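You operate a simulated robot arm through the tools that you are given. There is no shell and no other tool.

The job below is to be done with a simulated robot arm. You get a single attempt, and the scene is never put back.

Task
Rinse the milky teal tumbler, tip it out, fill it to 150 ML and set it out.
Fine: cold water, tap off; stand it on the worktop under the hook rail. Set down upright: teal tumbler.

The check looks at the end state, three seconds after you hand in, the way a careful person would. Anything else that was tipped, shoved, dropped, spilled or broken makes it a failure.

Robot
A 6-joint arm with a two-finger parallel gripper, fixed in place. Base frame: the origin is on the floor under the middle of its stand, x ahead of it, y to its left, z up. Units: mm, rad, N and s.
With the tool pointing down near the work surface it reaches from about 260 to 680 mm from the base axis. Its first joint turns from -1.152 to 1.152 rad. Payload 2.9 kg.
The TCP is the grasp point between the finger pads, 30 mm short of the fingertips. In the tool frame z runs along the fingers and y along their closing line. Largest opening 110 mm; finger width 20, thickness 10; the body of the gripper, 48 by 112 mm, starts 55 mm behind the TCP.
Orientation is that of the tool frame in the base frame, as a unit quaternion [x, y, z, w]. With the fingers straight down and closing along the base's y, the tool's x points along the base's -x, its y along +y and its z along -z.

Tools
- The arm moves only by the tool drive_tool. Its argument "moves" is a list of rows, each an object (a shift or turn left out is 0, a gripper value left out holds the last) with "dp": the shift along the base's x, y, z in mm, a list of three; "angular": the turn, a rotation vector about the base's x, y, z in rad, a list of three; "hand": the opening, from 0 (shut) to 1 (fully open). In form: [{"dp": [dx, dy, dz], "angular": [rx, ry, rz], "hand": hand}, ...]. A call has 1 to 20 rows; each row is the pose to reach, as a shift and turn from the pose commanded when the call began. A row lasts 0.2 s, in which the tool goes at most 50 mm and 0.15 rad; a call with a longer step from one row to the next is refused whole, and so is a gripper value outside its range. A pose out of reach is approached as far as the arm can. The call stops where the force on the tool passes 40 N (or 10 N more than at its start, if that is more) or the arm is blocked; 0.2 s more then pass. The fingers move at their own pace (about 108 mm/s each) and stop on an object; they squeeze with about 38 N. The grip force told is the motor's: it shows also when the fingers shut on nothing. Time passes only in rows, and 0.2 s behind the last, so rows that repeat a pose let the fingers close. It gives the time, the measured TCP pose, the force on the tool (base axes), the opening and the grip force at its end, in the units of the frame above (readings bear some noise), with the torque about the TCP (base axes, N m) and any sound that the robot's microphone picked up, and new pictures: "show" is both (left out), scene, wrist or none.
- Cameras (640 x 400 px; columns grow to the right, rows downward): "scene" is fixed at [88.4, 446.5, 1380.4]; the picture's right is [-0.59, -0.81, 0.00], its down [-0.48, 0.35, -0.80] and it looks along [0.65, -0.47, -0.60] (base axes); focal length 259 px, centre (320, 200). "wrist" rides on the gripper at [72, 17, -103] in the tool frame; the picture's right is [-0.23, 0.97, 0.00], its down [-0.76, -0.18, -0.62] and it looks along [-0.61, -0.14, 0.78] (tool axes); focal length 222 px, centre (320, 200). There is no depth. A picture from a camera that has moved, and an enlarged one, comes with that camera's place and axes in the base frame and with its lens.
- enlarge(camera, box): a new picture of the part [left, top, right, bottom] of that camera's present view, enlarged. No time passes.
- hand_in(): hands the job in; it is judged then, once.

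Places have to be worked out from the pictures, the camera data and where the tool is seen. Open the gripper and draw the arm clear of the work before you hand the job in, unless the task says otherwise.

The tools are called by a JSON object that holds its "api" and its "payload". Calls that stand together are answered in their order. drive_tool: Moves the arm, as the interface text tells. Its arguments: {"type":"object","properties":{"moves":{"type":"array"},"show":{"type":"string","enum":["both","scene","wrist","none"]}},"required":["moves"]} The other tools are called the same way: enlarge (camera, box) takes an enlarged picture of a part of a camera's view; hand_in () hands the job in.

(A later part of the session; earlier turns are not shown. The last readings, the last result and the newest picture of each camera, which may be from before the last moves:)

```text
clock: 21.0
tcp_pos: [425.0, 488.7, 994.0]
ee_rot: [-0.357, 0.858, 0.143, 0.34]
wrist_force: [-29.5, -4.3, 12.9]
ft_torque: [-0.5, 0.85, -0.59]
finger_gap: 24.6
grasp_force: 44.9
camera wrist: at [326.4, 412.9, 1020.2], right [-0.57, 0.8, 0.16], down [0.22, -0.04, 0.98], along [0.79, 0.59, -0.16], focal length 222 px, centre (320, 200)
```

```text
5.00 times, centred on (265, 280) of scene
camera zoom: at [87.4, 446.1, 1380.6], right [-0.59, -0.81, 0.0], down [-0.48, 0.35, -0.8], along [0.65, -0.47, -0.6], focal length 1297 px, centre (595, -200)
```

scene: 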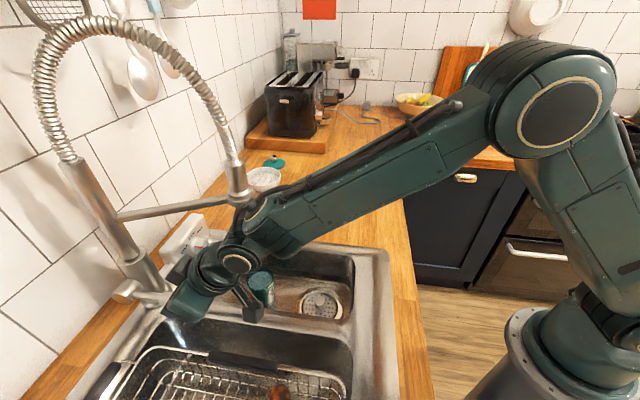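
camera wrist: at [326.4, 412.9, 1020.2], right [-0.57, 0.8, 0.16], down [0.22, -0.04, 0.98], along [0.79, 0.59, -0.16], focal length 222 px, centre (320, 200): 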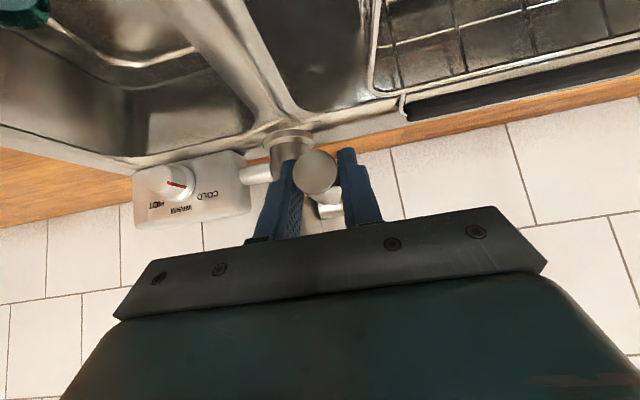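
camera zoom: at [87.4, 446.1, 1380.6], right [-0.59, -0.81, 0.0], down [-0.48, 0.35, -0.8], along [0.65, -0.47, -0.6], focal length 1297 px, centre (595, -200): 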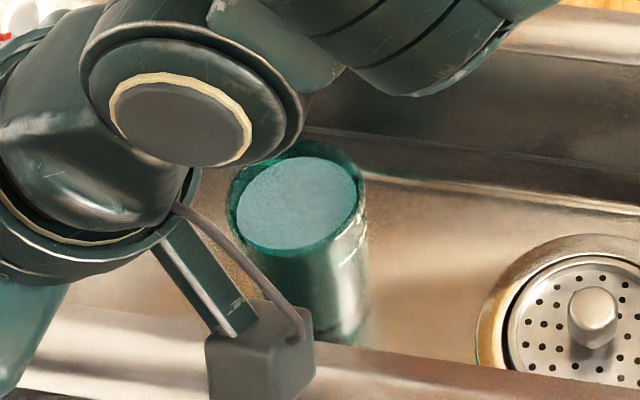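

The stream has stopped and the lever is back at its starting height. I'll release the handle and back out along the tool axis.

{"api": "drive_tool", "payload": {"moves": [{"hand": 0.25}, {"hand": 0.5}, {"hand": 0.5}, {"dp": [-21, -18, 27], "hand": 0.5}, {"dp": [-42, -36, 54], "hand": 0.5}, {"dp": [-63, -58, 80], "hand": 0.5}, {"dp": [-90, -85, 100], "hand": 0.5}, {"dp": [-90, -85, 100], "hand": 0.5}]}}

{"api": "enlarge", "payload": {"camera": "wrist", "box": [200, 60, 440, 210]}}

{"api": "enlarge", "payload": {"camera": "scene", "box": [100, 200, 300, 330]}}

```text
clock: 22.8
tcp_pos: [338.8, 401.5, 1091.8]
ee_rot: [-0.356, 0.859, 0.141, 0.339]
wrist_force: [-0.8, -0.2, -0.1]
ft_torque: [0.02, -0.01, -0.02]
finger_gap: 54.7
grasp_force: 0.0
camera wrist: at [238.6, 327.8, 1118.9], right [-0.57, 0.81, 0.16], down [0.22, -0.03, 0.98], along [0.79, 0.59, -0.16], focal length 222 px, centre (320, 200)
```

scene: 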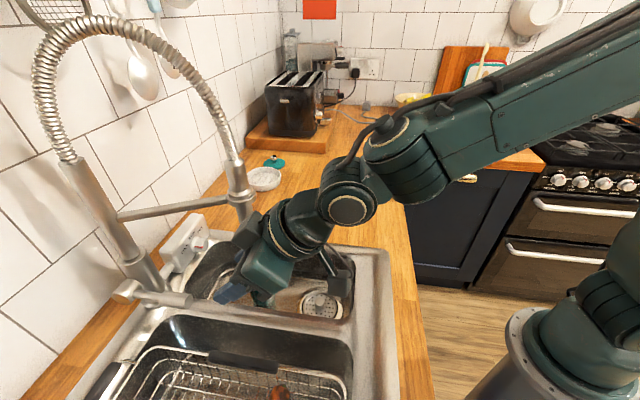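
wrist: 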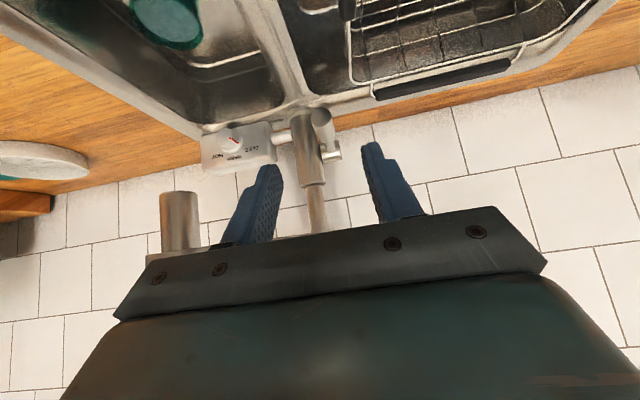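

```text
2.67 times, centred on (320, 135) of wrist
camera zoom: at [238.6, 327.8, 1118.9], right [-0.57, 0.81, 0.16], down [0.22, -0.03, 0.98], along [0.79, 0.59, -0.16], focal length 592 px, centre (320, 373)
```

zoom: 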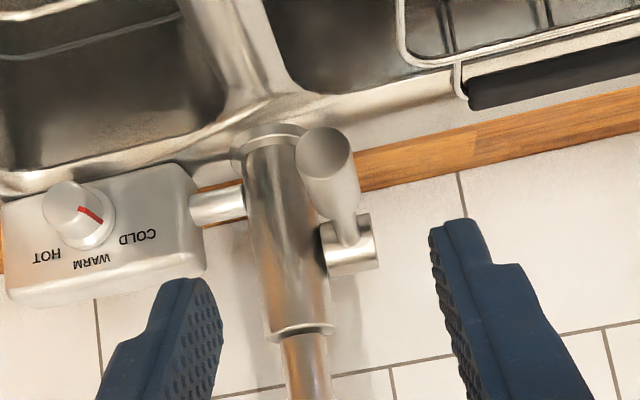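

```text
3.08 times, centred on (200, 265) of scene
camera zoom: at [88.4, 446.5, 1380.4], right [-0.59, -0.81, 0.0], down [-0.48, 0.35, -0.8], along [0.65, -0.47, -0.6], focal length 798 px, centre (689, 0)
```

zoom: 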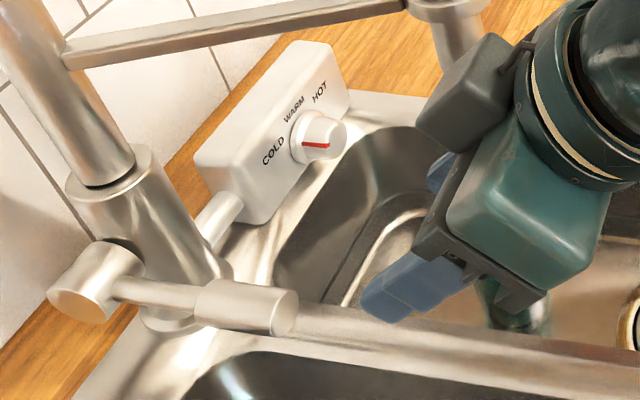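

Tap is off and the lever has come back level. I'll examine the temperature knob at high zoom to be certain it points to COLD.

{"api": "enlarge", "payload": {"camera": "scene", "box": [184, 220, 220, 256]}}

{"api": "enlarge", "payload": {"camera": "wrist", "box": [196, 120, 276, 176]}}

```text
11.11 times, centred on (202, 238) of scene
camera zoom: at [88.4, 446.5, 1380.4], right [-0.59, -0.81, 0.0], down [-0.48, 0.35, -0.8], along [0.65, -0.47, -0.6], focal length 2882 px, centre (1631, -222)
```

zoom: 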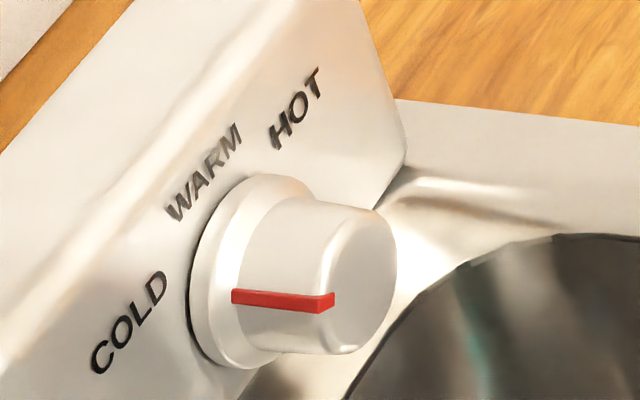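

```text
7.14 times, centred on (236, 148) of wrist
camera zoom: at [238.6, 327.8, 1118.9], right [-0.57, 0.81, 0.16], down [0.22, -0.03, 0.98], along [0.79, 0.59, -0.16], focal length 1587 px, centre (920, 571)
```

zoom: 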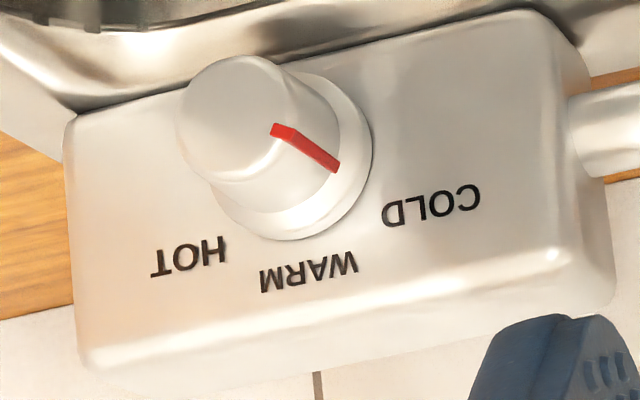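

The pointer is at COLD (if anything slightly past it on the cold side), so the knob stays untouched. Now I'll move in front of the tumbler, fingers opened to ~86 mm, and recheck its position.

{"api": "drive_tool", "payload": {"moves": [{"dp": [-10, -30, -5], "angular": [-0.01, 0.01, 0], "hand": 0.6}, {"dp": [0, -72, -25], "angular": [-0.02, 0.02, 0], "hand": 0.78}, {"dp": [17, -112, -55], "angular": [-0.03, 0.03, 0], "hand": 0.78}, {"dp": [34, -152, -82], "angular": [-0.037, 0.037, 0], "hand": 0.78}, {"dp": [34, -152, -82], "angular": [-0.037, 0.037, 0], "hand": 0.78}]}}

{"api": "enlarge", "payload": {"camera": "wrist", "box": [220, 0, 460, 150]}}

```text
refused: row 3 steps farther than a row can; nothing moved
```

```text
2.67 times, centred on (340, 75) of wrist
camera zoom: at [238.6, 327.8, 1118.9], right [-0.57, 0.81, 0.16], down [0.22, -0.03, 0.98], along [0.79, 0.59, -0.16], focal length 592 px, centre (267, 533)
```

zoom: 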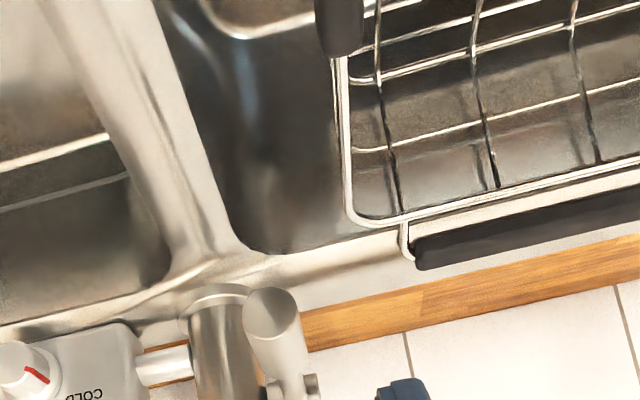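

One row stepped too far, so nothing moved. I'll repeat the same travel in smaller steps.

{"api": "drive_tool", "payload": {"moves": [{"dp": [-8, -30, -8], "angular": [-0.01, 0.01, 0], "hand": 0.6}, {"dp": [-2, -62, -24], "angular": [-0.015, 0.015, 0], "hand": 0.78}, {"dp": [10, -94, -44], "angular": [-0.02, 0.02, 0], "hand": 0.78}, {"dp": [22, -124, -64], "angular": [-0.03, 0.03, 0], "hand": 0.78}, {"dp": [34, -152, -82], "angular": [-0.037, 0.037, 0], "hand": 0.78}, {"dp": [34, -152, -82], "angular": [-0.037, 0.037, 0], "hand": 0.78}]}}

{"api": "enlarge", "payload": {"camera": "wrist", "box": [220, 0, 460, 150]}}

```text
clock: 24.2
tcp_pos: [371.0, 249.3, 1011.2]
ee_rot: [-0.359, 0.868, 0.132, 0.318]
wrist_force: [0.1, -0.9, -0.3]
ft_torque: [0.01, -0.01, 0.0]
finger_gap: 85.8
grasp_force: 0.0
camera wrist: at [272.6, 174.9, 1044.1], right [-0.57, 0.81, 0.15], down [0.25, 0.0, 0.97], along [0.78, 0.58, -0.21], focal length 222 px, centre (320, 200)
```

scene: 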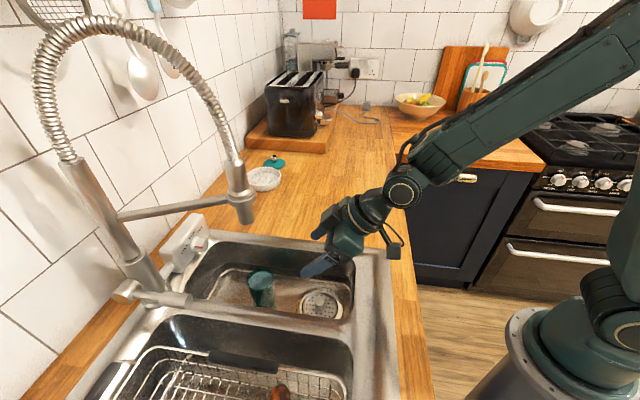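
wrist: 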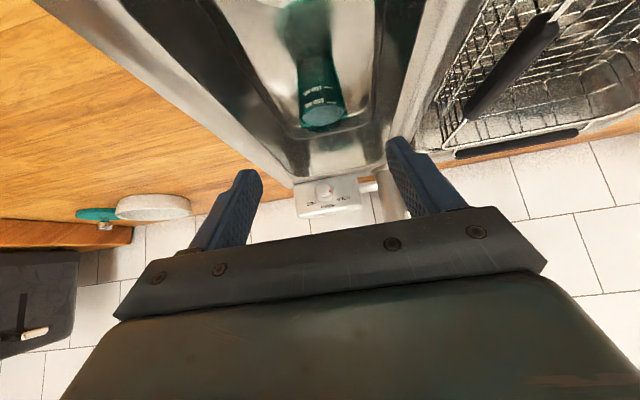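

```text
2.67 times, centred on (340, 75) of wrist
camera zoom: at [272.6, 174.9, 1044.1], right [-0.57, 0.81, 0.15], down [0.25, 0.0, 0.97], along [0.78, 0.58, -0.21], focal length 592 px, centre (267, 533)
```

zoom: 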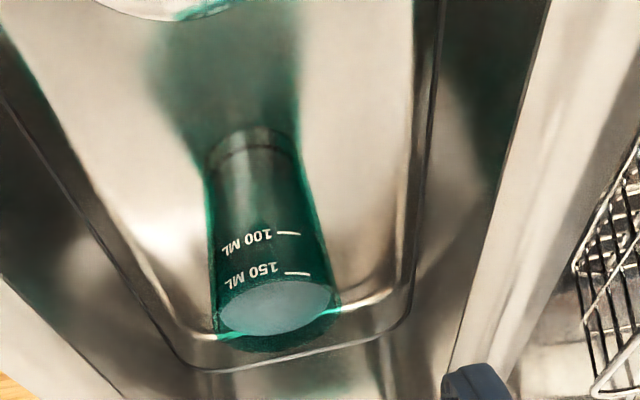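

Clear view: the water stands above the 150 mark. I'll zoom the scene camera on the tumbler to fix its position more exactly before grasping.

{"api": "enlarge", "payload": {"camera": "scene", "box": [235, 255, 295, 325]}}

{"api": "enlarge", "payload": {"camera": "wrist", "box": [285, 30, 365, 150]}}

```text
5.71 times, centred on (265, 290) of scene
camera zoom: at [88.4, 446.5, 1380.4], right [-0.59, -0.81, 0.0], down [-0.48, 0.35, -0.8], along [0.65, -0.47, -0.6], focal length 1482 px, centre (634, -314)
```

zoom: 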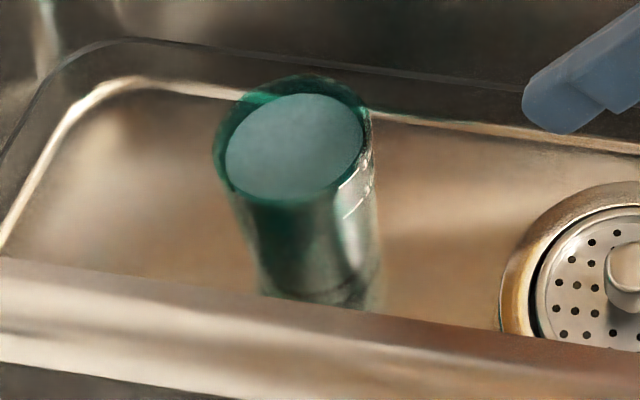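

```text
3.33 times, centred on (325, 90) of wrist
camera zoom: at [272.6, 174.9, 1044.1], right [-0.57, 0.81, 0.15], down [0.25, 0.0, 0.97], along [0.78, 0.58, -0.21], focal length 740 px, centre (303, 567)
```

zoom: 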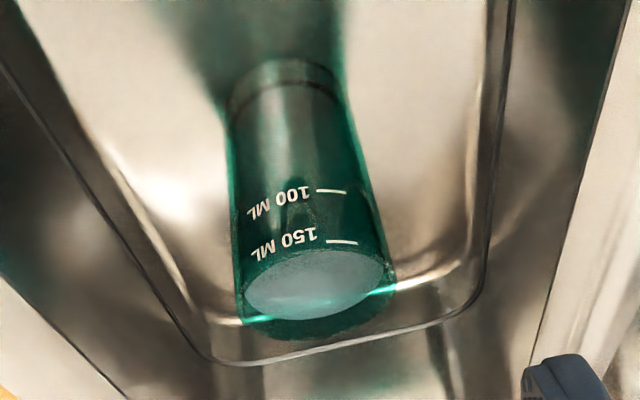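

Best estimate for the tumbler: axis u≈86, v≈576, rim z≈880, base z≈796. The TCP is already on the right line, so I'll go in along the tool axis to just short of the grasp and check.

{"api": "drive_tool", "payload": {"moves": [{"dp": [20, 20, -32], "hand": 0.78}, {"dp": [40, 40, -64], "hand": 0.78}, {"dp": [60, 60, -96], "hand": 0.78}, {"dp": [76, 76, -122], "hand": 0.78}, {"dp": [76, 76, -122], "hand": 0.78}]}}

{"api": "enlarge", "payload": {"camera": "wrist", "box": [220, 60, 420, 220]}}

{"api": "enlarge", "payload": {"camera": "scene", "box": [200, 200, 360, 330]}}

```text
clock: 25.4
tcp_pos: [447.9, 328.3, 888.0]
ee_rot: [-0.359, 0.868, 0.131, 0.317]
wrist_force: [0.1, -0.3, -0.7]
ft_torque: [0.01, 0.02, 0.0]
finger_gap: 86.1
grasp_force: 0.1
camera wrist: at [348.8, 253.6, 920.7], right [-0.57, 0.81, 0.15], down [0.25, 0.0, 0.97], along [0.78, 0.58, -0.21], focal length 222 px, centre (320, 200)
```

scene: 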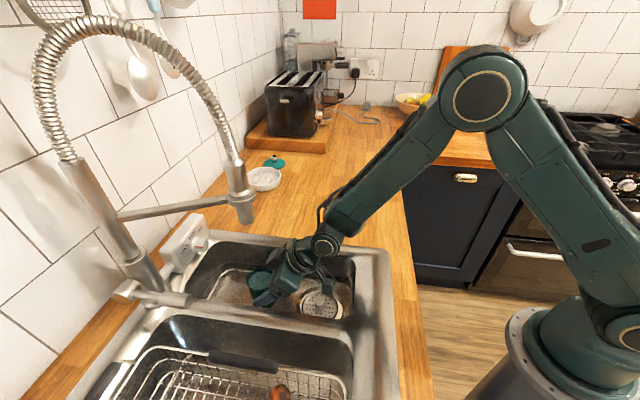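
wrist: 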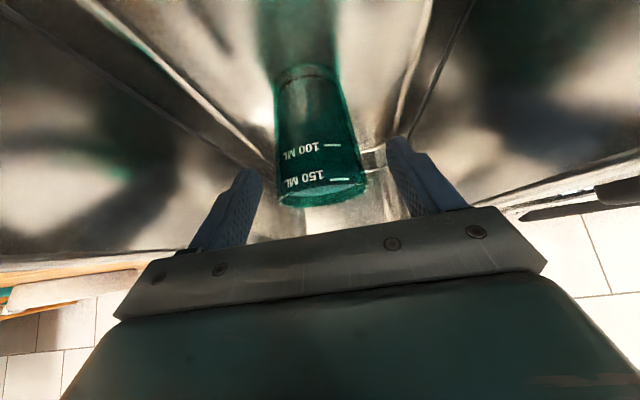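

```text
2.50 times, centred on (320, 140) of wrist
camera zoom: at [348.8, 253.6, 920.7], right [-0.57, 0.81, 0.15], down [0.25, 0.0, 0.97], along [0.78, 0.58, -0.21], focal length 555 px, centre (320, 350)
```

zoom: 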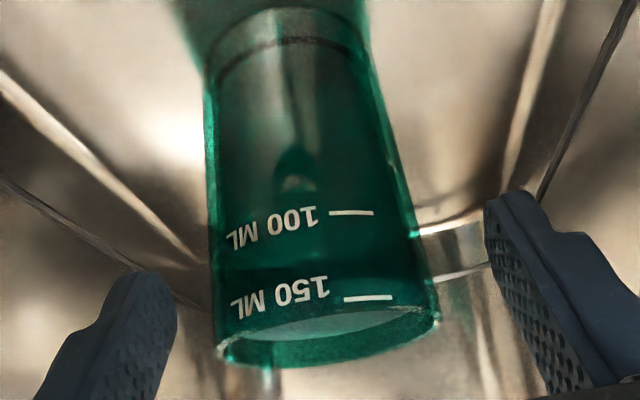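

```text
3.08 times, centred on (280, 265) of scene
camera zoom: at [88.4, 446.5, 1380.4], right [-0.59, -0.81, 0.0], down [-0.48, 0.35, -0.8], along [0.65, -0.47, -0.6], focal length 798 px, centre (443, 0)
```

zoom: 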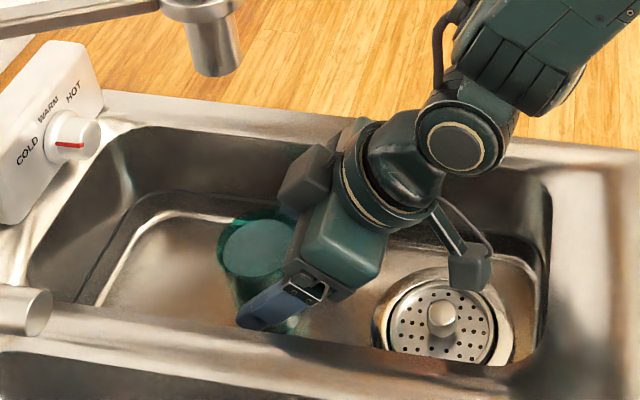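

The tumbler is centred between the fingers (rim at about u=86, v=575, z≈884). I'll advance the last bit and close on it.

{"api": "drive_tool", "payload": {"moves": [{"dp": [10, 9, -18], "hand": 0.78}, {"dp": [20, 18, -35], "hand": 0.78}, {"dp": [20, 18, -35], "hand": 0.78}, {"dp": [20, 18, -35], "hand": 0.5}, {"dp": [20, 18, -35], "hand": 0.4}, {"dp": [20, 18, -35], "hand": 0.4}]}}

{"api": "enlarge", "payload": {"camera": "wrist", "box": [220, 60, 420, 220]}}

{"api": "enlarge", "payload": {"camera": "scene", "box": [200, 200, 360, 330]}}

```text
clock: 26.8
tcp_pos: [469.9, 344.7, 854.1]
ee_rot: [-0.359, 0.868, 0.131, 0.316]
wrist_force: [1.4, 0.5, 0.0]
ft_torque: [-0.01, -0.04, 0.0]
finger_gap: 59.4
grasp_force: 37.2
camera wrist: at [370.2, 271.4, 887.8], right [-0.57, 0.81, 0.15], down [0.25, 0.0, 0.97], along [0.78, 0.58, -0.21], focal length 222 px, centre (320, 200)
```

scene: 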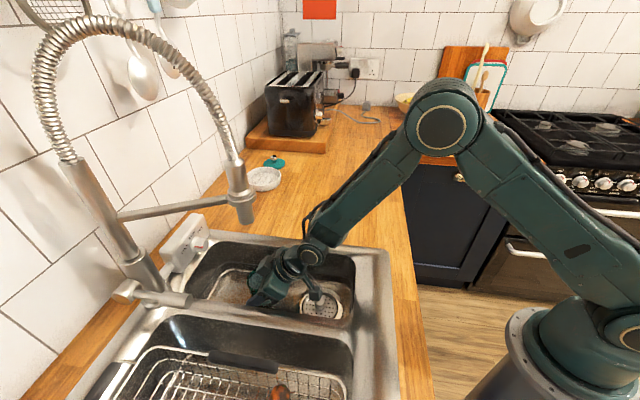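
wrist: 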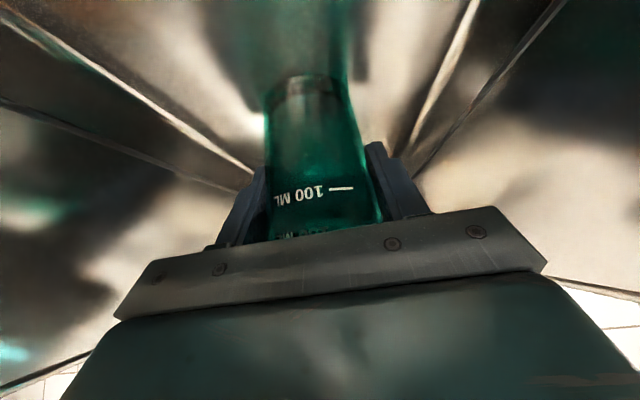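

```text
2.50 times, centred on (320, 140) of wrist
camera zoom: at [370.2, 271.4, 887.8], right [-0.57, 0.81, 0.15], down [0.25, 0.0, 0.97], along [0.78, 0.58, -0.21], focal length 555 px, centre (320, 350)
```

zoom: 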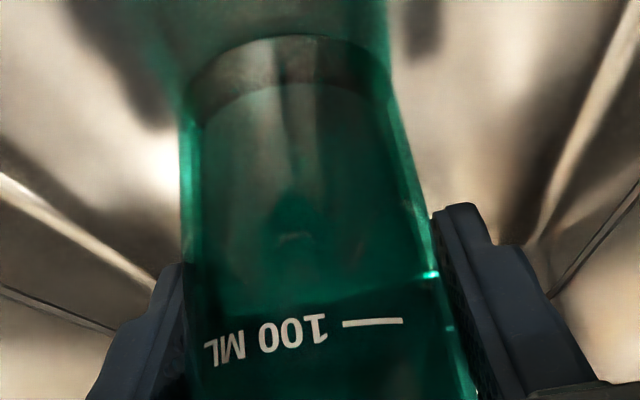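

```text
3.08 times, centred on (280, 265) of scene
camera zoom: at [88.4, 446.5, 1380.4], right [-0.59, -0.81, 0.0], down [-0.48, 0.35, -0.8], along [0.65, -0.47, -0.6], focal length 798 px, centre (443, 0)
```

zoom: 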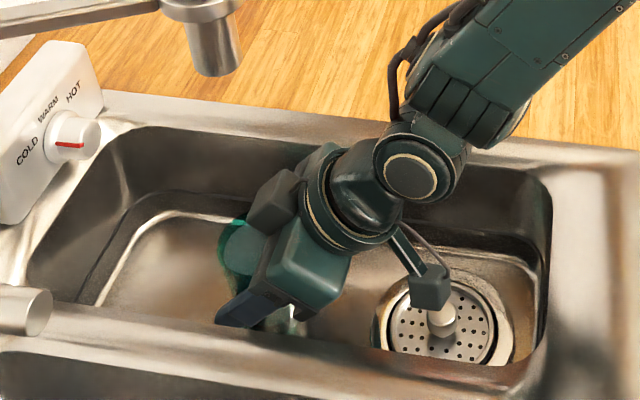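

The tumbler is held (59 mm gap, 37 N). I'll draw it back and up along the tool axis, away from the nozzle, keeping it upright and over the basin.

{"api": "drive_tool", "payload": {"moves": [{"dp": [-3, -3, 6], "hand": 0.4}, {"dp": [-9, -9, 16], "hand": 0.4}, {"dp": [-17, -17, 30], "hand": 0.4}, {"dp": [-26, -26, 45], "hand": 0.4}, {"dp": [-35, -35, 61], "hand": 0.4}, {"dp": [-42, -42, 74], "hand": 0.4}, {"dp": [-45, -45, 80], "hand": 0.4}, {"dp": [-45, -45, 80], "hand": 0.4}]}}

{"api": "enlarge", "payload": {"camera": "scene", "box": [200, 180, 360, 330]}}

```text
clock: 28.6
tcp_pos: [423.2, 301.3, 934.3]
ee_rot: [-0.359, 0.868, 0.131, 0.317]
wrist_force: [-0.3, -0.1, -2.3]
ft_torque: [0.01, -0.01, -0.03]
finger_gap: 59.6
grasp_force: 38.0
camera wrist: at [323.9, 226.2, 966.8], right [-0.57, 0.81, 0.15], down [0.25, 0.0, 0.97], along [0.78, 0.58, -0.21], focal length 222 px, centre (320, 200)
```

scene: 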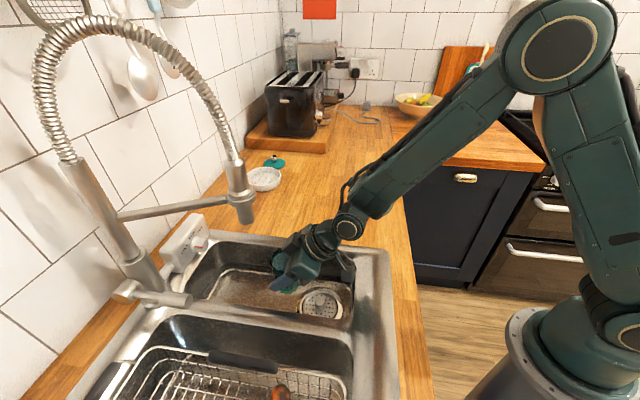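
wrist: 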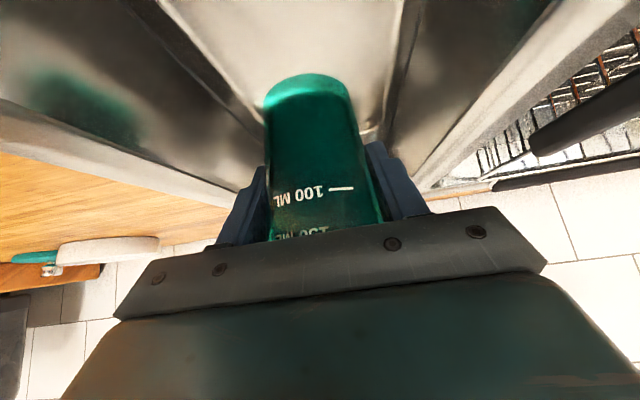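

```text
2.67 times, centred on (280, 255) of scene
camera zoom: at [88.4, 446.5, 1380.4], right [-0.59, -0.81, 0.0], down [-0.48, 0.35, -0.8], along [0.65, -0.47, -0.6], focal length 692 px, centre (427, 53)
```

zoom: 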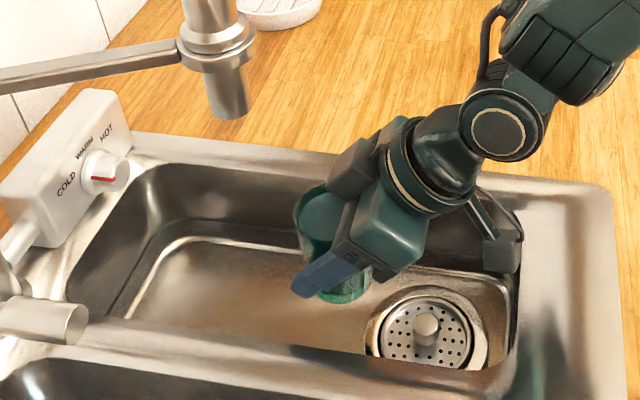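

Held upright and clear of the nozzle. I'll raise it to about z=1012 over the middle of the basin, then start tilting to pour.

{"api": "drive_tool", "payload": {"moves": [{"dp": [1, -1, 10], "hand": 0.4}, {"dp": [3, -3, 28], "hand": 0.4}, {"dp": [5, -5, 48], "hand": 0.4}, {"dp": [6, -6, 66], "hand": 0.4}, {"dp": [6.4, -6.4, 78], "hand": 0.4}, {"dp": [6.4, -6.4, 78], "hand": 0.4}, {"dp": [6.4, -6.4, 78], "angular": [0.08, -0.08, 0], "hand": 0.4}, {"dp": [6.4, -6.4, 78], "angular": [0.16, -0.16, 0], "hand": 0.4}, {"dp": [6.4, -6.4, 78], "angular": [0.24, -0.24, 0], "hand": 0.4}, {"dp": [6.4, -6.4, 78], "angular": [0.32, -0.32, 0], "hand": 0.4}, {"dp": [6.4, -6.4, 78], "angular": [0.4, -0.4, 0], "hand": 0.4}, {"dp": [6.4, -6.4, 78], "angular": [0.48, -0.48, 0], "hand": 0.4}, {"dp": [6.4, -6.4, 78], "angular": [0.48, -0.48, 0], "hand": 0.4}]}}

{"api": "enlarge", "payload": {"camera": "scene", "box": [200, 180, 400, 330]}}

```text
clock: 31.4
tcp_pos: [428.6, 293.5, 1011.2]
ee_rot: [-0.295, 0.713, 0.243, 0.588]
wrist_force: [0.2, -0.4, -1.7]
ft_torque: [0.01, 0.01, 0.0]
finger_gap: 59.4
grasp_force: 37.9
camera wrist: at [335.5, 224.0, 960.4], right [-0.66, 0.72, 0.22], down [-0.21, -0.46, 0.87], along [0.73, 0.52, 0.45], focal length 222 px, centre (320, 200)
```

scene: 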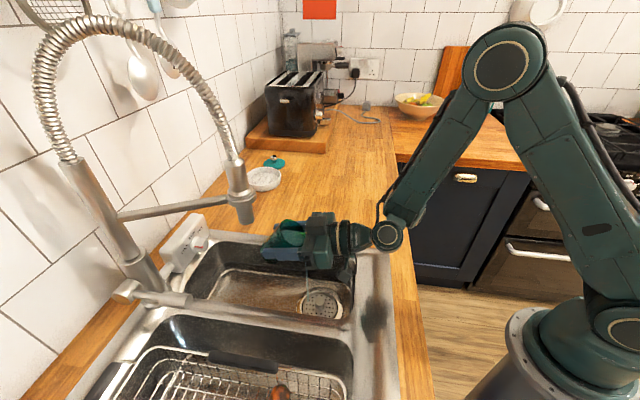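
wrist: 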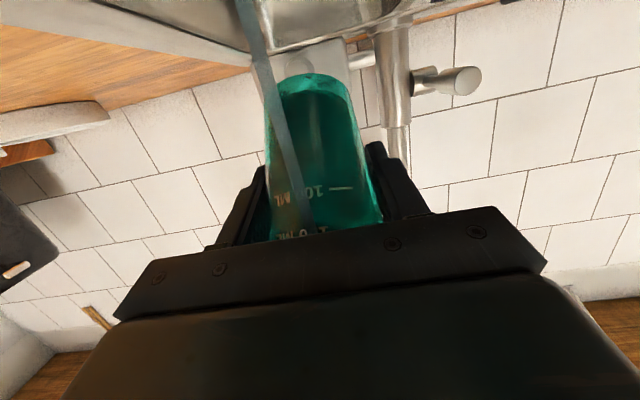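

```text
2.67 times, centred on (300, 255) of scene
camera zoom: at [88.5, 446.5, 1380.4], right [-0.59, -0.81, 0.0], down [-0.48, 0.35, -0.8], along [0.65, -0.47, -0.6], focal length 692 px, centre (373, 53)
```

zoom: 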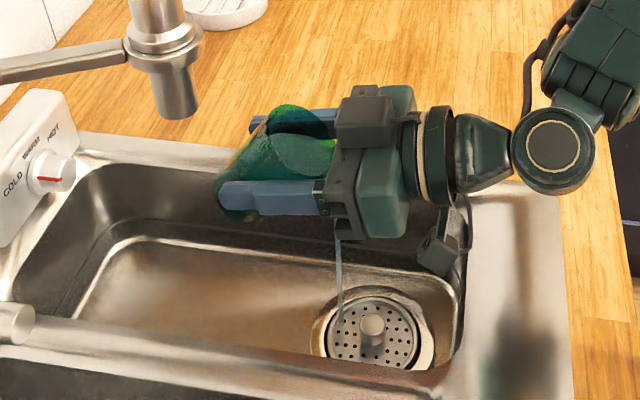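

Water is falling onto the drain as intended. Now I'll roll the tool about its axis so the tumbler leans over and empties, toward the centre of the sink.

{"api": "drive_tool", "payload": {"moves": [{"angular": [-0.1, -0.1, 0.0275], "hand": 0.4}, {"angular": [-0.2, -0.2, 0.055], "hand": 0.4}, {"angular": [-0.3, -0.3, 0.0825], "hand": 0.4}, {"angular": [-0.4, -0.4, 0.11], "hand": 0.4}, {"angular": [-0.5, -0.5, 0.1375], "hand": 0.4}, {"angular": [-0.6, -0.6, 0.165], "hand": 0.4}, {"angular": [-0.7, -0.7, 0.1925], "hand": 0.4}, {"angular": [-0.8, -0.8, 0.22], "hand": 0.4}, {"angular": [-0.9, -0.9, 0.2475], "hand": 0.4}, {"angular": [-1.0, -1.0, 0.275], "hand": 0.4}]}}

{"api": "enlarge", "payload": {"camera": "scene", "box": [200, 180, 400, 330]}}

```text
clock: 33.6
tcp_pos: [427.9, 293.4, 1011.2]
ee_rot: [0.692, -0.341, 0.205, -0.602]
wrist_force: [0.0, 0.9, -1.7]
ft_torque: [-0.01, 0.04, -0.01]
finger_gap: 59.7
grasp_force: 38.4
camera wrist: at [402.5, 168.9, 1005.8], right [-0.37, 0.12, -0.92], down [-0.91, 0.12, 0.39], along [0.16, 0.99, 0.06], focal length 222 px, centre (320, 200)
```

scene: 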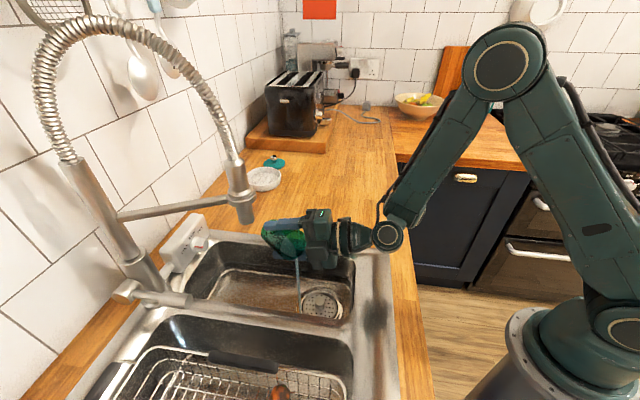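
wrist: 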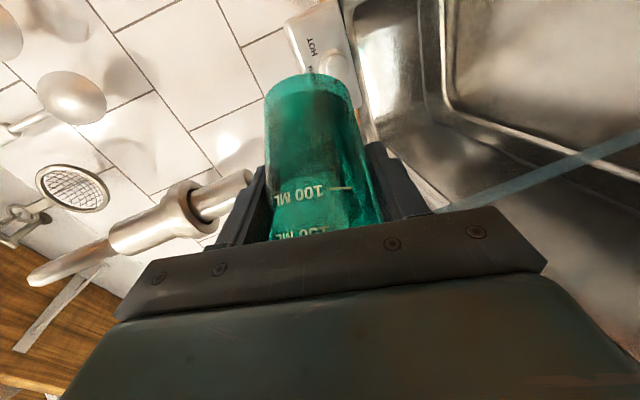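

```text
2.67 times, centred on (300, 255) of scene
camera zoom: at [88.4, 446.5, 1380.4], right [-0.59, -0.81, 0.0], down [-0.48, 0.35, -0.8], along [0.65, -0.47, -0.6], focal length 692 px, centre (373, 53)
```

zoom: 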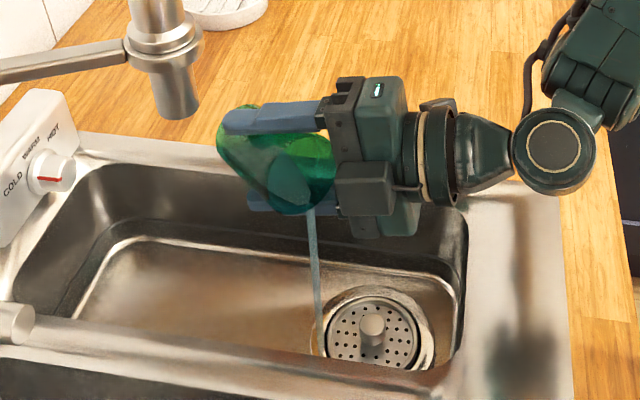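

Pouring cleanly beside the drain. I'll continue the roll to fully invert it and hold while it drains.

{"api": "drive_tool", "payload": {"moves": [{"angular": [-0.1, -0.1, 0.0275], "hand": 0.4}, {"angular": [-0.2, -0.2, 0.055], "hand": 0.4}, {"angular": [-0.3, -0.3, 0.0825], "hand": 0.4}, {"angular": [-0.4, -0.4, 0.11], "hand": 0.4}, {"angular": [-0.5, -0.5, 0.1375], "hand": 0.4}, {"angular": [-0.6, -0.6, 0.165], "hand": 0.4}, {"angular": [-0.7, -0.7, 0.1925], "hand": 0.4}, {"angular": [-0.8, -0.8, 0.22], "hand": 0.4}, {"angular": [-0.9, -0.9, 0.2475], "hand": 0.4}, {"angular": [-1.0, -1.0, 0.275], "hand": 0.4}, {"angular": [-1.1, -1.1, 0.3025], "hand": 0.4}, {"angular": [-1.1, -1.1, 0.3025], "hand": 0.4}, {"angular": [-1.1, -1.1, 0.3025], "hand": 0.4}, {"angular": [-1.1, -1.1, 0.3025], "hand": 0.4}]}}

{"api": "enlarge", "payload": {"camera": "scene", "box": [200, 180, 400, 330]}}

```text
clock: 36.6
tcp_pos: [378.2, 350.2, 1011.3]
ee_rot: [0.733, 0.239, 0.579, -0.263]
wrist_force: [-0.5, 0.1, -2.2]
ft_torque: [-0.02, 0.0, -0.03]
finger_gap: 59.5
grasp_force: 38.3
out of reach, approached as far as the arm can: row 5, 6, 7, 8, 9, 10, 11, 12, 13, 14
camera wrist: at [330.9, 270.8, 1099.6], right [0.59, -0.74, -0.33], down [-0.73, -0.31, -0.6], along [0.34, 0.6, -0.73], focal length 222 px, centre (320, 200)
```

scene: 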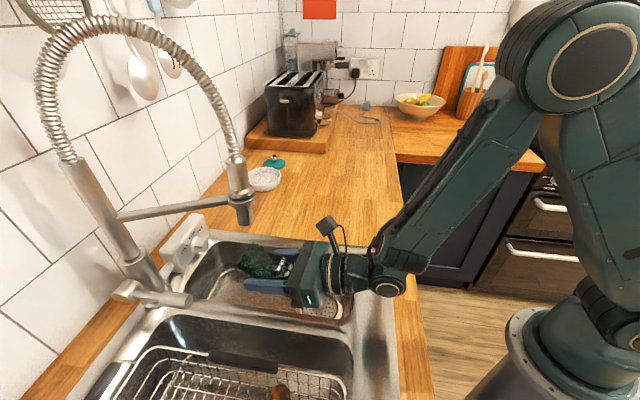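
wrist: 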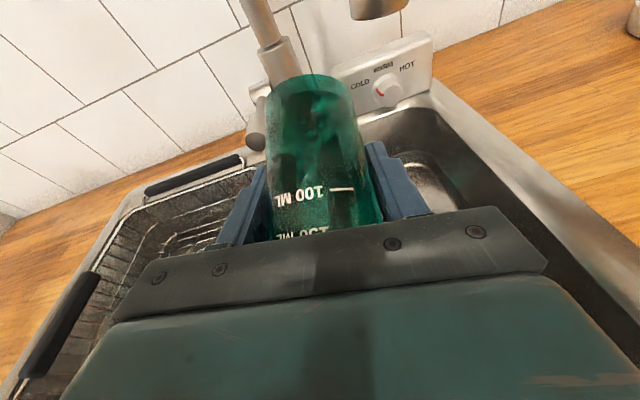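

```text
2.67 times, centred on (300, 255) of scene
camera zoom: at [88.4, 446.5, 1380.4], right [-0.59, -0.81, 0.0], down [-0.48, 0.35, -0.8], along [0.65, -0.47, -0.6], focal length 692 px, centre (373, 53)
```

zoom: 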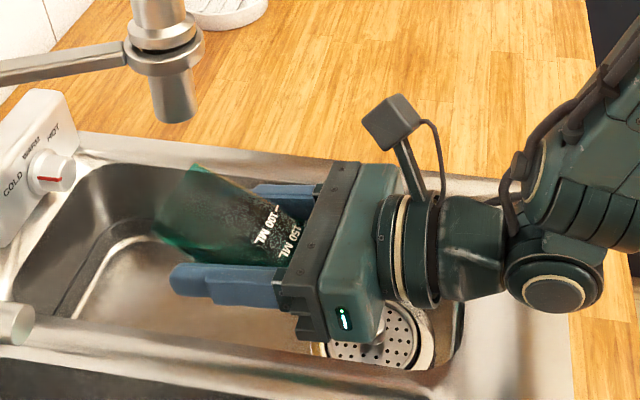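

The tumbler is inverted about 119° and no more water is running out; the arm drifted sideways near its roll limit but stayed over the sink. I'll roll back the same way.

{"api": "drive_tool", "payload": {"moves": [{"angular": [0.0, 0.0, 0.0], "hand": 0.4}, {"angular": [0.1, 0.1, -0.0275], "hand": 0.4}, {"angular": [0.2, 0.2, -0.055], "hand": 0.4}, {"angular": [0.3, 0.3, -0.0825], "hand": 0.4}, {"angular": [0.4, 0.4, -0.11], "hand": 0.4}, {"angular": [0.5, 0.5, -0.1375], "hand": 0.4}, {"angular": [0.6, 0.6, -0.165], "hand": 0.4}, {"angular": [0.7, 0.7, -0.1925], "hand": 0.4}, {"angular": [0.8, 0.8, -0.22], "hand": 0.4}, {"angular": [0.9, 0.9, -0.2475], "hand": 0.4}, {"angular": [1.0, 1.0, -0.275], "hand": 0.4}, {"angular": [1.1, 1.1, -0.3025], "hand": 0.4}]}}

{"api": "enlarge", "payload": {"camera": "scene", "box": [200, 180, 400, 330]}}

```text
clock: 39.2
tcp_pos: [378.0, 347.8, 1011.5]
ee_rot: [0.691, -0.342, 0.204, -0.603]
wrist_force: [0.0, -0.3, -1.3]
ft_torque: [0.03, 0.0, 0.03]
finger_gap: 59.6
grasp_force: 38.2
out of reach, approached as far as the arm can: row 2
camera wrist: at [352.2, 223.9, 1006.6], right [-0.38, 0.12, -0.92], down [-0.91, 0.12, 0.39], along [0.16, 0.98, 0.07], focal length 222 px, centre (320, 200)
```

scene: 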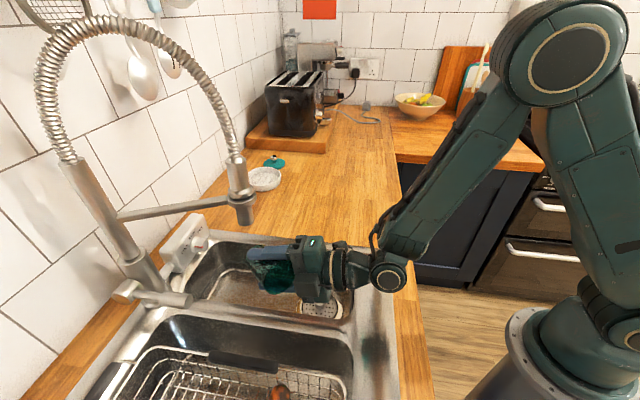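
wrist: 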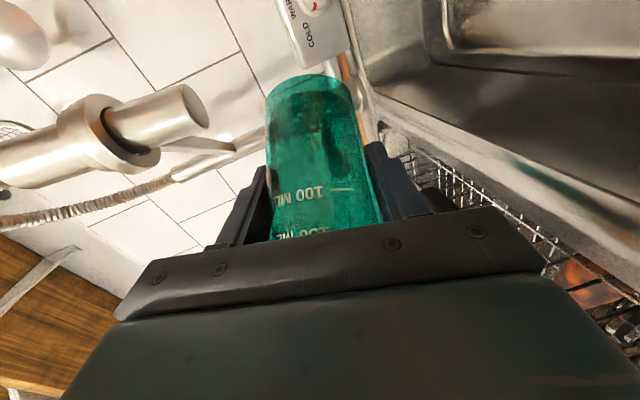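

```text
2.67 times, centred on (300, 255) of scene
camera zoom: at [88.4, 446.5, 1380.4], right [-0.59, -0.81, 0.0], down [-0.48, 0.35, -0.8], along [0.65, -0.47, -0.6], focal length 692 px, centre (373, 53)
```

zoom: 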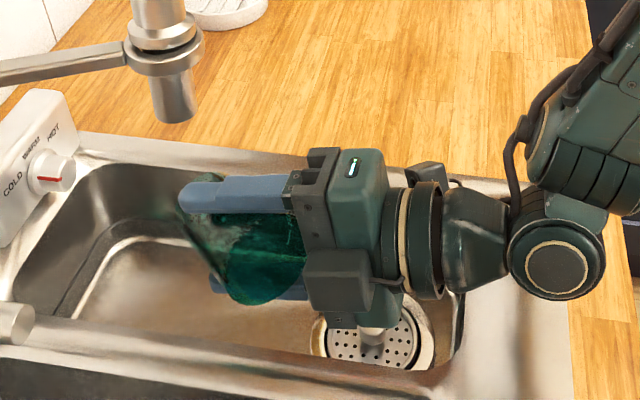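

Empty as far as I can see. I'll roll the rest of the way back and tilt the tumbler upright again, shifting back to the middle of the basin.

{"api": "drive_tool", "payload": {"moves": [{"dp": [5, -5, 0], "angular": [0.1, 0.1, -0.0275], "hand": 0.4}, {"dp": [10, -10, 0], "angular": [0.2, 0.2, -0.055], "hand": 0.4}, {"dp": [15, -15, 0], "angular": [0.3, 0.3, -0.0825], "hand": 0.4}, {"dp": [20, -20, 0], "angular": [0.4, 0.4, -0.11], "hand": 0.4}, {"dp": [25, -25, 0], "angular": [0.5, 0.5, -0.1375], "hand": 0.4}, {"dp": [30, -30, 0], "angular": [0.6, 0.6, -0.165], "hand": 0.4}, {"dp": [35, -35, 0], "angular": [0.7, 0.7, -0.1925], "hand": 0.4}, {"dp": [40, -40, 0], "angular": [0.8, 0.8, -0.22], "hand": 0.4}, {"dp": [45, -45, 0], "angular": [0.9, 0.9, -0.2475], "hand": 0.4}, {"dp": [46, -46, 0], "angular": [1.0, 1.0, -0.275], "hand": 0.4}, {"dp": [46, -46, 0], "angular": [1.0, 1.0, -0.275], "hand": 0.4}]}}

```text
clock: 41.6
tcp_pos: [424.0, 303.1, 1012.1]
ee_rot: [-0.295, 0.713, 0.244, 0.587]
wrist_force: [0.7, -0.5, -2.9]
ft_torque: [-0.01, -0.01, -0.02]
finger_gap: 59.3
grasp_force: 38.0
camera wrist: at [330.4, 233.2, 961.6], right [-0.66, 0.72, 0.23], down [-0.2, -0.46, 0.87], along [0.73, 0.52, 0.45], focal length 222 px, centre (320, 200)
```

scene: 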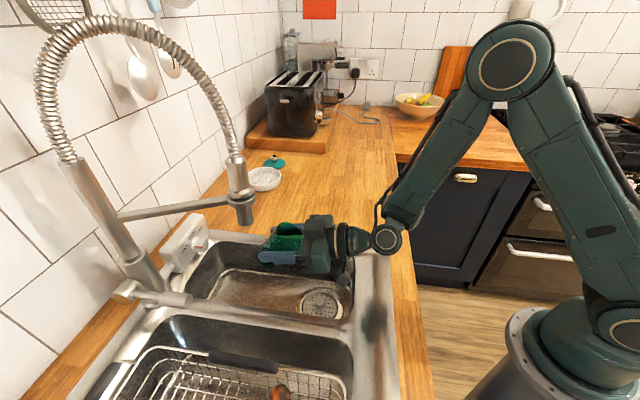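
wrist: 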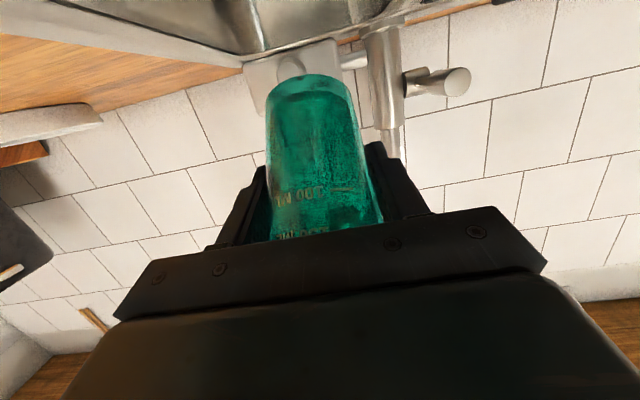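

Rolled back. Before tilting upright I'll compare the tap head with the start, since the arm drifted, and check the sink surroundings for spills.

{"api": "enlarge", "payload": {"camera": "scene", "box": [100, 160, 260, 310]}}

{"api": "enlarge", "payload": {"camera": "scene", "box": [80, 200, 440, 400]}}

{"api": "enlarge", "payload": {"camera": "scene", "box": [240, 205, 340, 275]}}

```text
2.67 times, centred on (180, 235) of scene
camera zoom: at [88.4, 446.5, 1380.4], right [-0.59, -0.81, 0.0], down [-0.48, 0.35, -0.8], along [0.65, -0.47, -0.6], focal length 692 px, centre (693, 107)
```

zoom: 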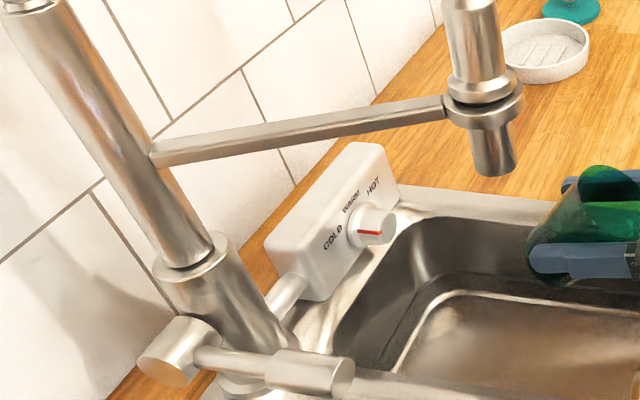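

```text
1.78 times, centred on (260, 300) of scene
camera zoom: at [88.4, 446.5, 1380.4], right [-0.59, -0.81, 0.0], down [-0.48, 0.35, -0.8], along [0.65, -0.47, -0.6], focal length 461 px, centre (427, 22)
```

zoom: 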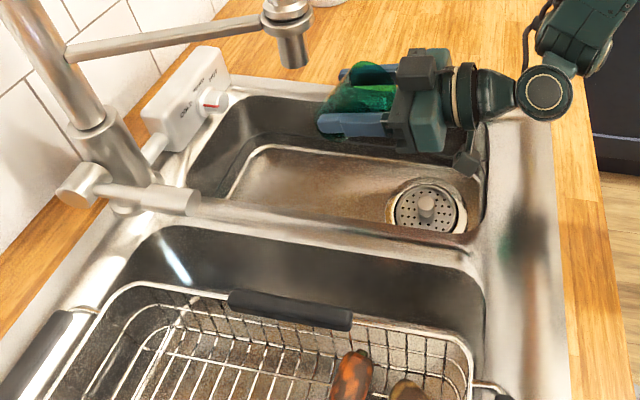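

```text
5.71 times, centred on (290, 240) of scene
camera zoom: at [88.4, 446.5, 1380.4], right [-0.59, -0.81, 0.0], down [-0.48, 0.35, -0.8], along [0.65, -0.47, -0.6], focal length 1482 px, centre (491, -29)
```

zoom: 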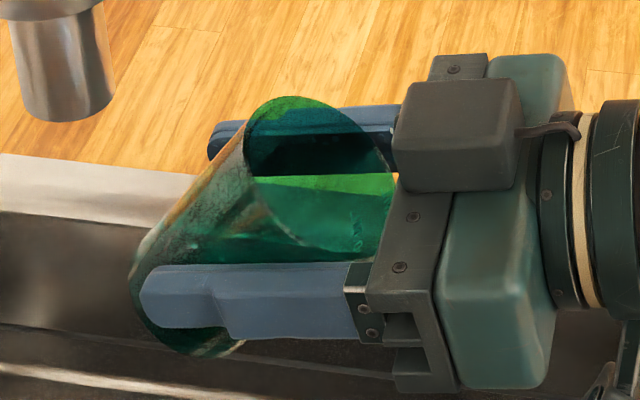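

The tap and the surroundings look fine and the tumbler is empty. I'll tilt it upright and lower it to just above the basin rim.

{"api": "drive_tool", "payload": {"moves": [{"angular": [-0.09, 0.09, 0], "hand": 0.4}, {"angular": [-0.18, 0.18, 0], "hand": 0.4}, {"angular": [-0.27, 0.27, 0], "hand": 0.4}, {"angular": [-0.36, 0.36, 0], "hand": 0.4}, {"angular": [-0.45, 0.45, 0], "hand": 0.4}, {"angular": [-0.48, 0.48, 0], "hand": 0.4}, {"dp": [0, -1, -25], "angular": [-0.48, 0.48, 0], "hand": 0.4}, {"dp": [0, -1, -52], "angular": [-0.48, 0.48, 0], "hand": 0.4}, {"dp": [0, -1, -78], "angular": [-0.48, 0.48, 0], "hand": 0.4}, {"dp": [0, -1, -78], "angular": [-0.48, 0.48, 0], "hand": 0.4}]}}

{"api": "enlarge", "payload": {"camera": "scene", "box": [240, 220, 340, 300]}}

```text
clock: 43.8
tcp_pos: [424.2, 301.2, 933.2]
ee_rot: [-0.36, 0.868, 0.131, 0.317]
wrist_force: [-0.5, 0.3, -2.0]
ft_torque: [-0.01, -0.01, 0.0]
finger_gap: 59.6
grasp_force: 38.1
camera wrist: at [326.3, 227.0, 967.3], right [-0.57, 0.81, 0.15], down [0.25, 0.0, 0.97], along [0.78, 0.58, -0.21], focal length 222 px, centre (320, 200)
```

scene: 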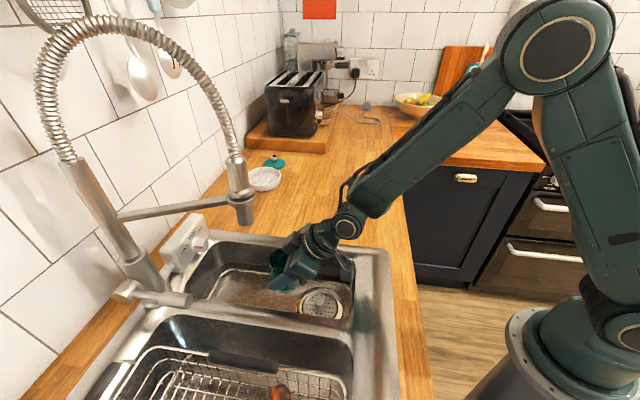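
wrist: 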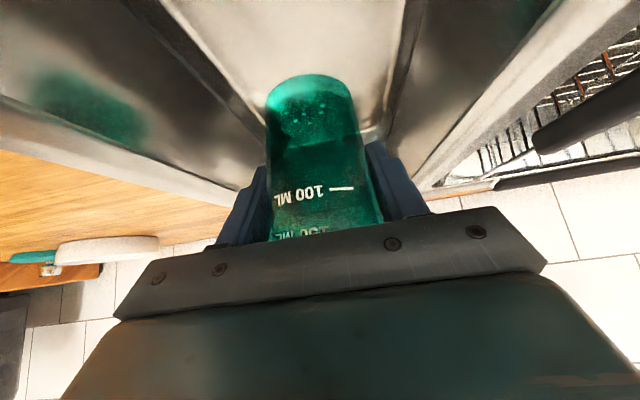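

```text
5.00 times, centred on (290, 260) of scene
camera zoom: at [88.4, 446.5, 1380.4], right [-0.59, -0.81, 0.0], down [-0.48, 0.35, -0.8], along [0.65, -0.47, -0.6], focal length 1297 px, centre (470, -100)
```

zoom: 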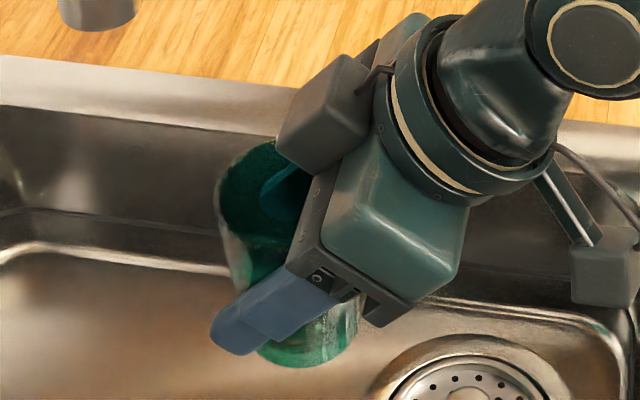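

Upright and empty. I'll return it along the same path to its old spot directly under the nozzle, and set it down gently.

{"api": "drive_tool", "payload": {"moves": [{"dp": [6, 6, -10], "hand": 0.4}, {"dp": [17, 17, -30], "hand": 0.4}, {"dp": [28, 28, -50], "hand": 0.4}, {"dp": [38, 38, -67], "hand": 0.4}, {"dp": [43, 44, -76], "hand": 0.4}, {"dp": [44, 45, -78.5], "hand": 0.4}, {"dp": [44, 45, -78.5], "hand": 0.4}]}}

{"api": "enlarge", "payload": {"camera": "scene", "box": [225, 240, 305, 320]}}

```text
clock: 45.4
tcp_pos: [468.1, 345.6, 854.2]
ee_rot: [-0.359, 0.868, 0.131, 0.318]
wrist_force: [-0.8, 0.0, 1.8]
ft_torque: [-0.07, -0.01, 0.01]
finger_gap: 59.5
grasp_force: 37.8
camera wrist: at [369.4, 271.3, 888.1], right [-0.57, 0.81, 0.15], down [0.25, 0.0, 0.97], along [0.78, 0.58, -0.21], focal length 222 px, centre (320, 200)
```

scene: 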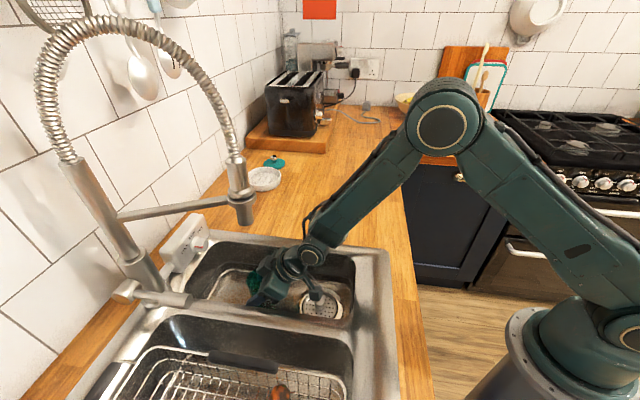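
wrist: 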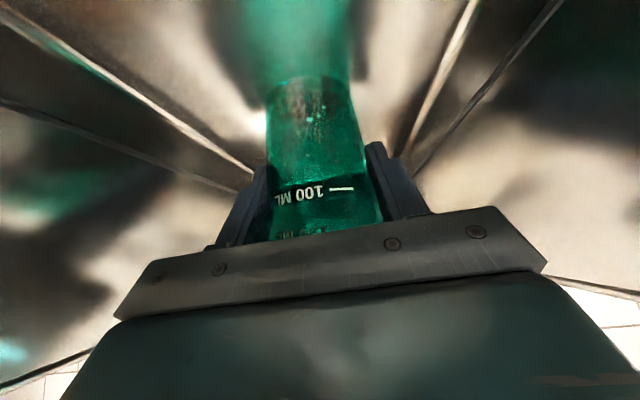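

```text
5.00 times, centred on (265, 280) of scene
camera zoom: at [88.4, 446.5, 1380.4], right [-0.59, -0.81, 0.0], down [-0.48, 0.35, -0.8], along [0.65, -0.47, -0.6], focal length 1297 px, centre (595, -200)
```

zoom: 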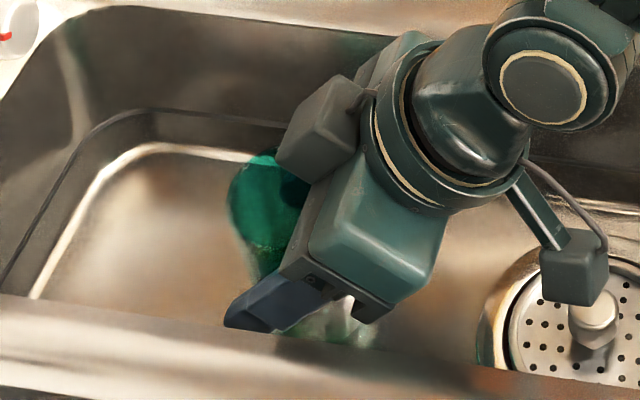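

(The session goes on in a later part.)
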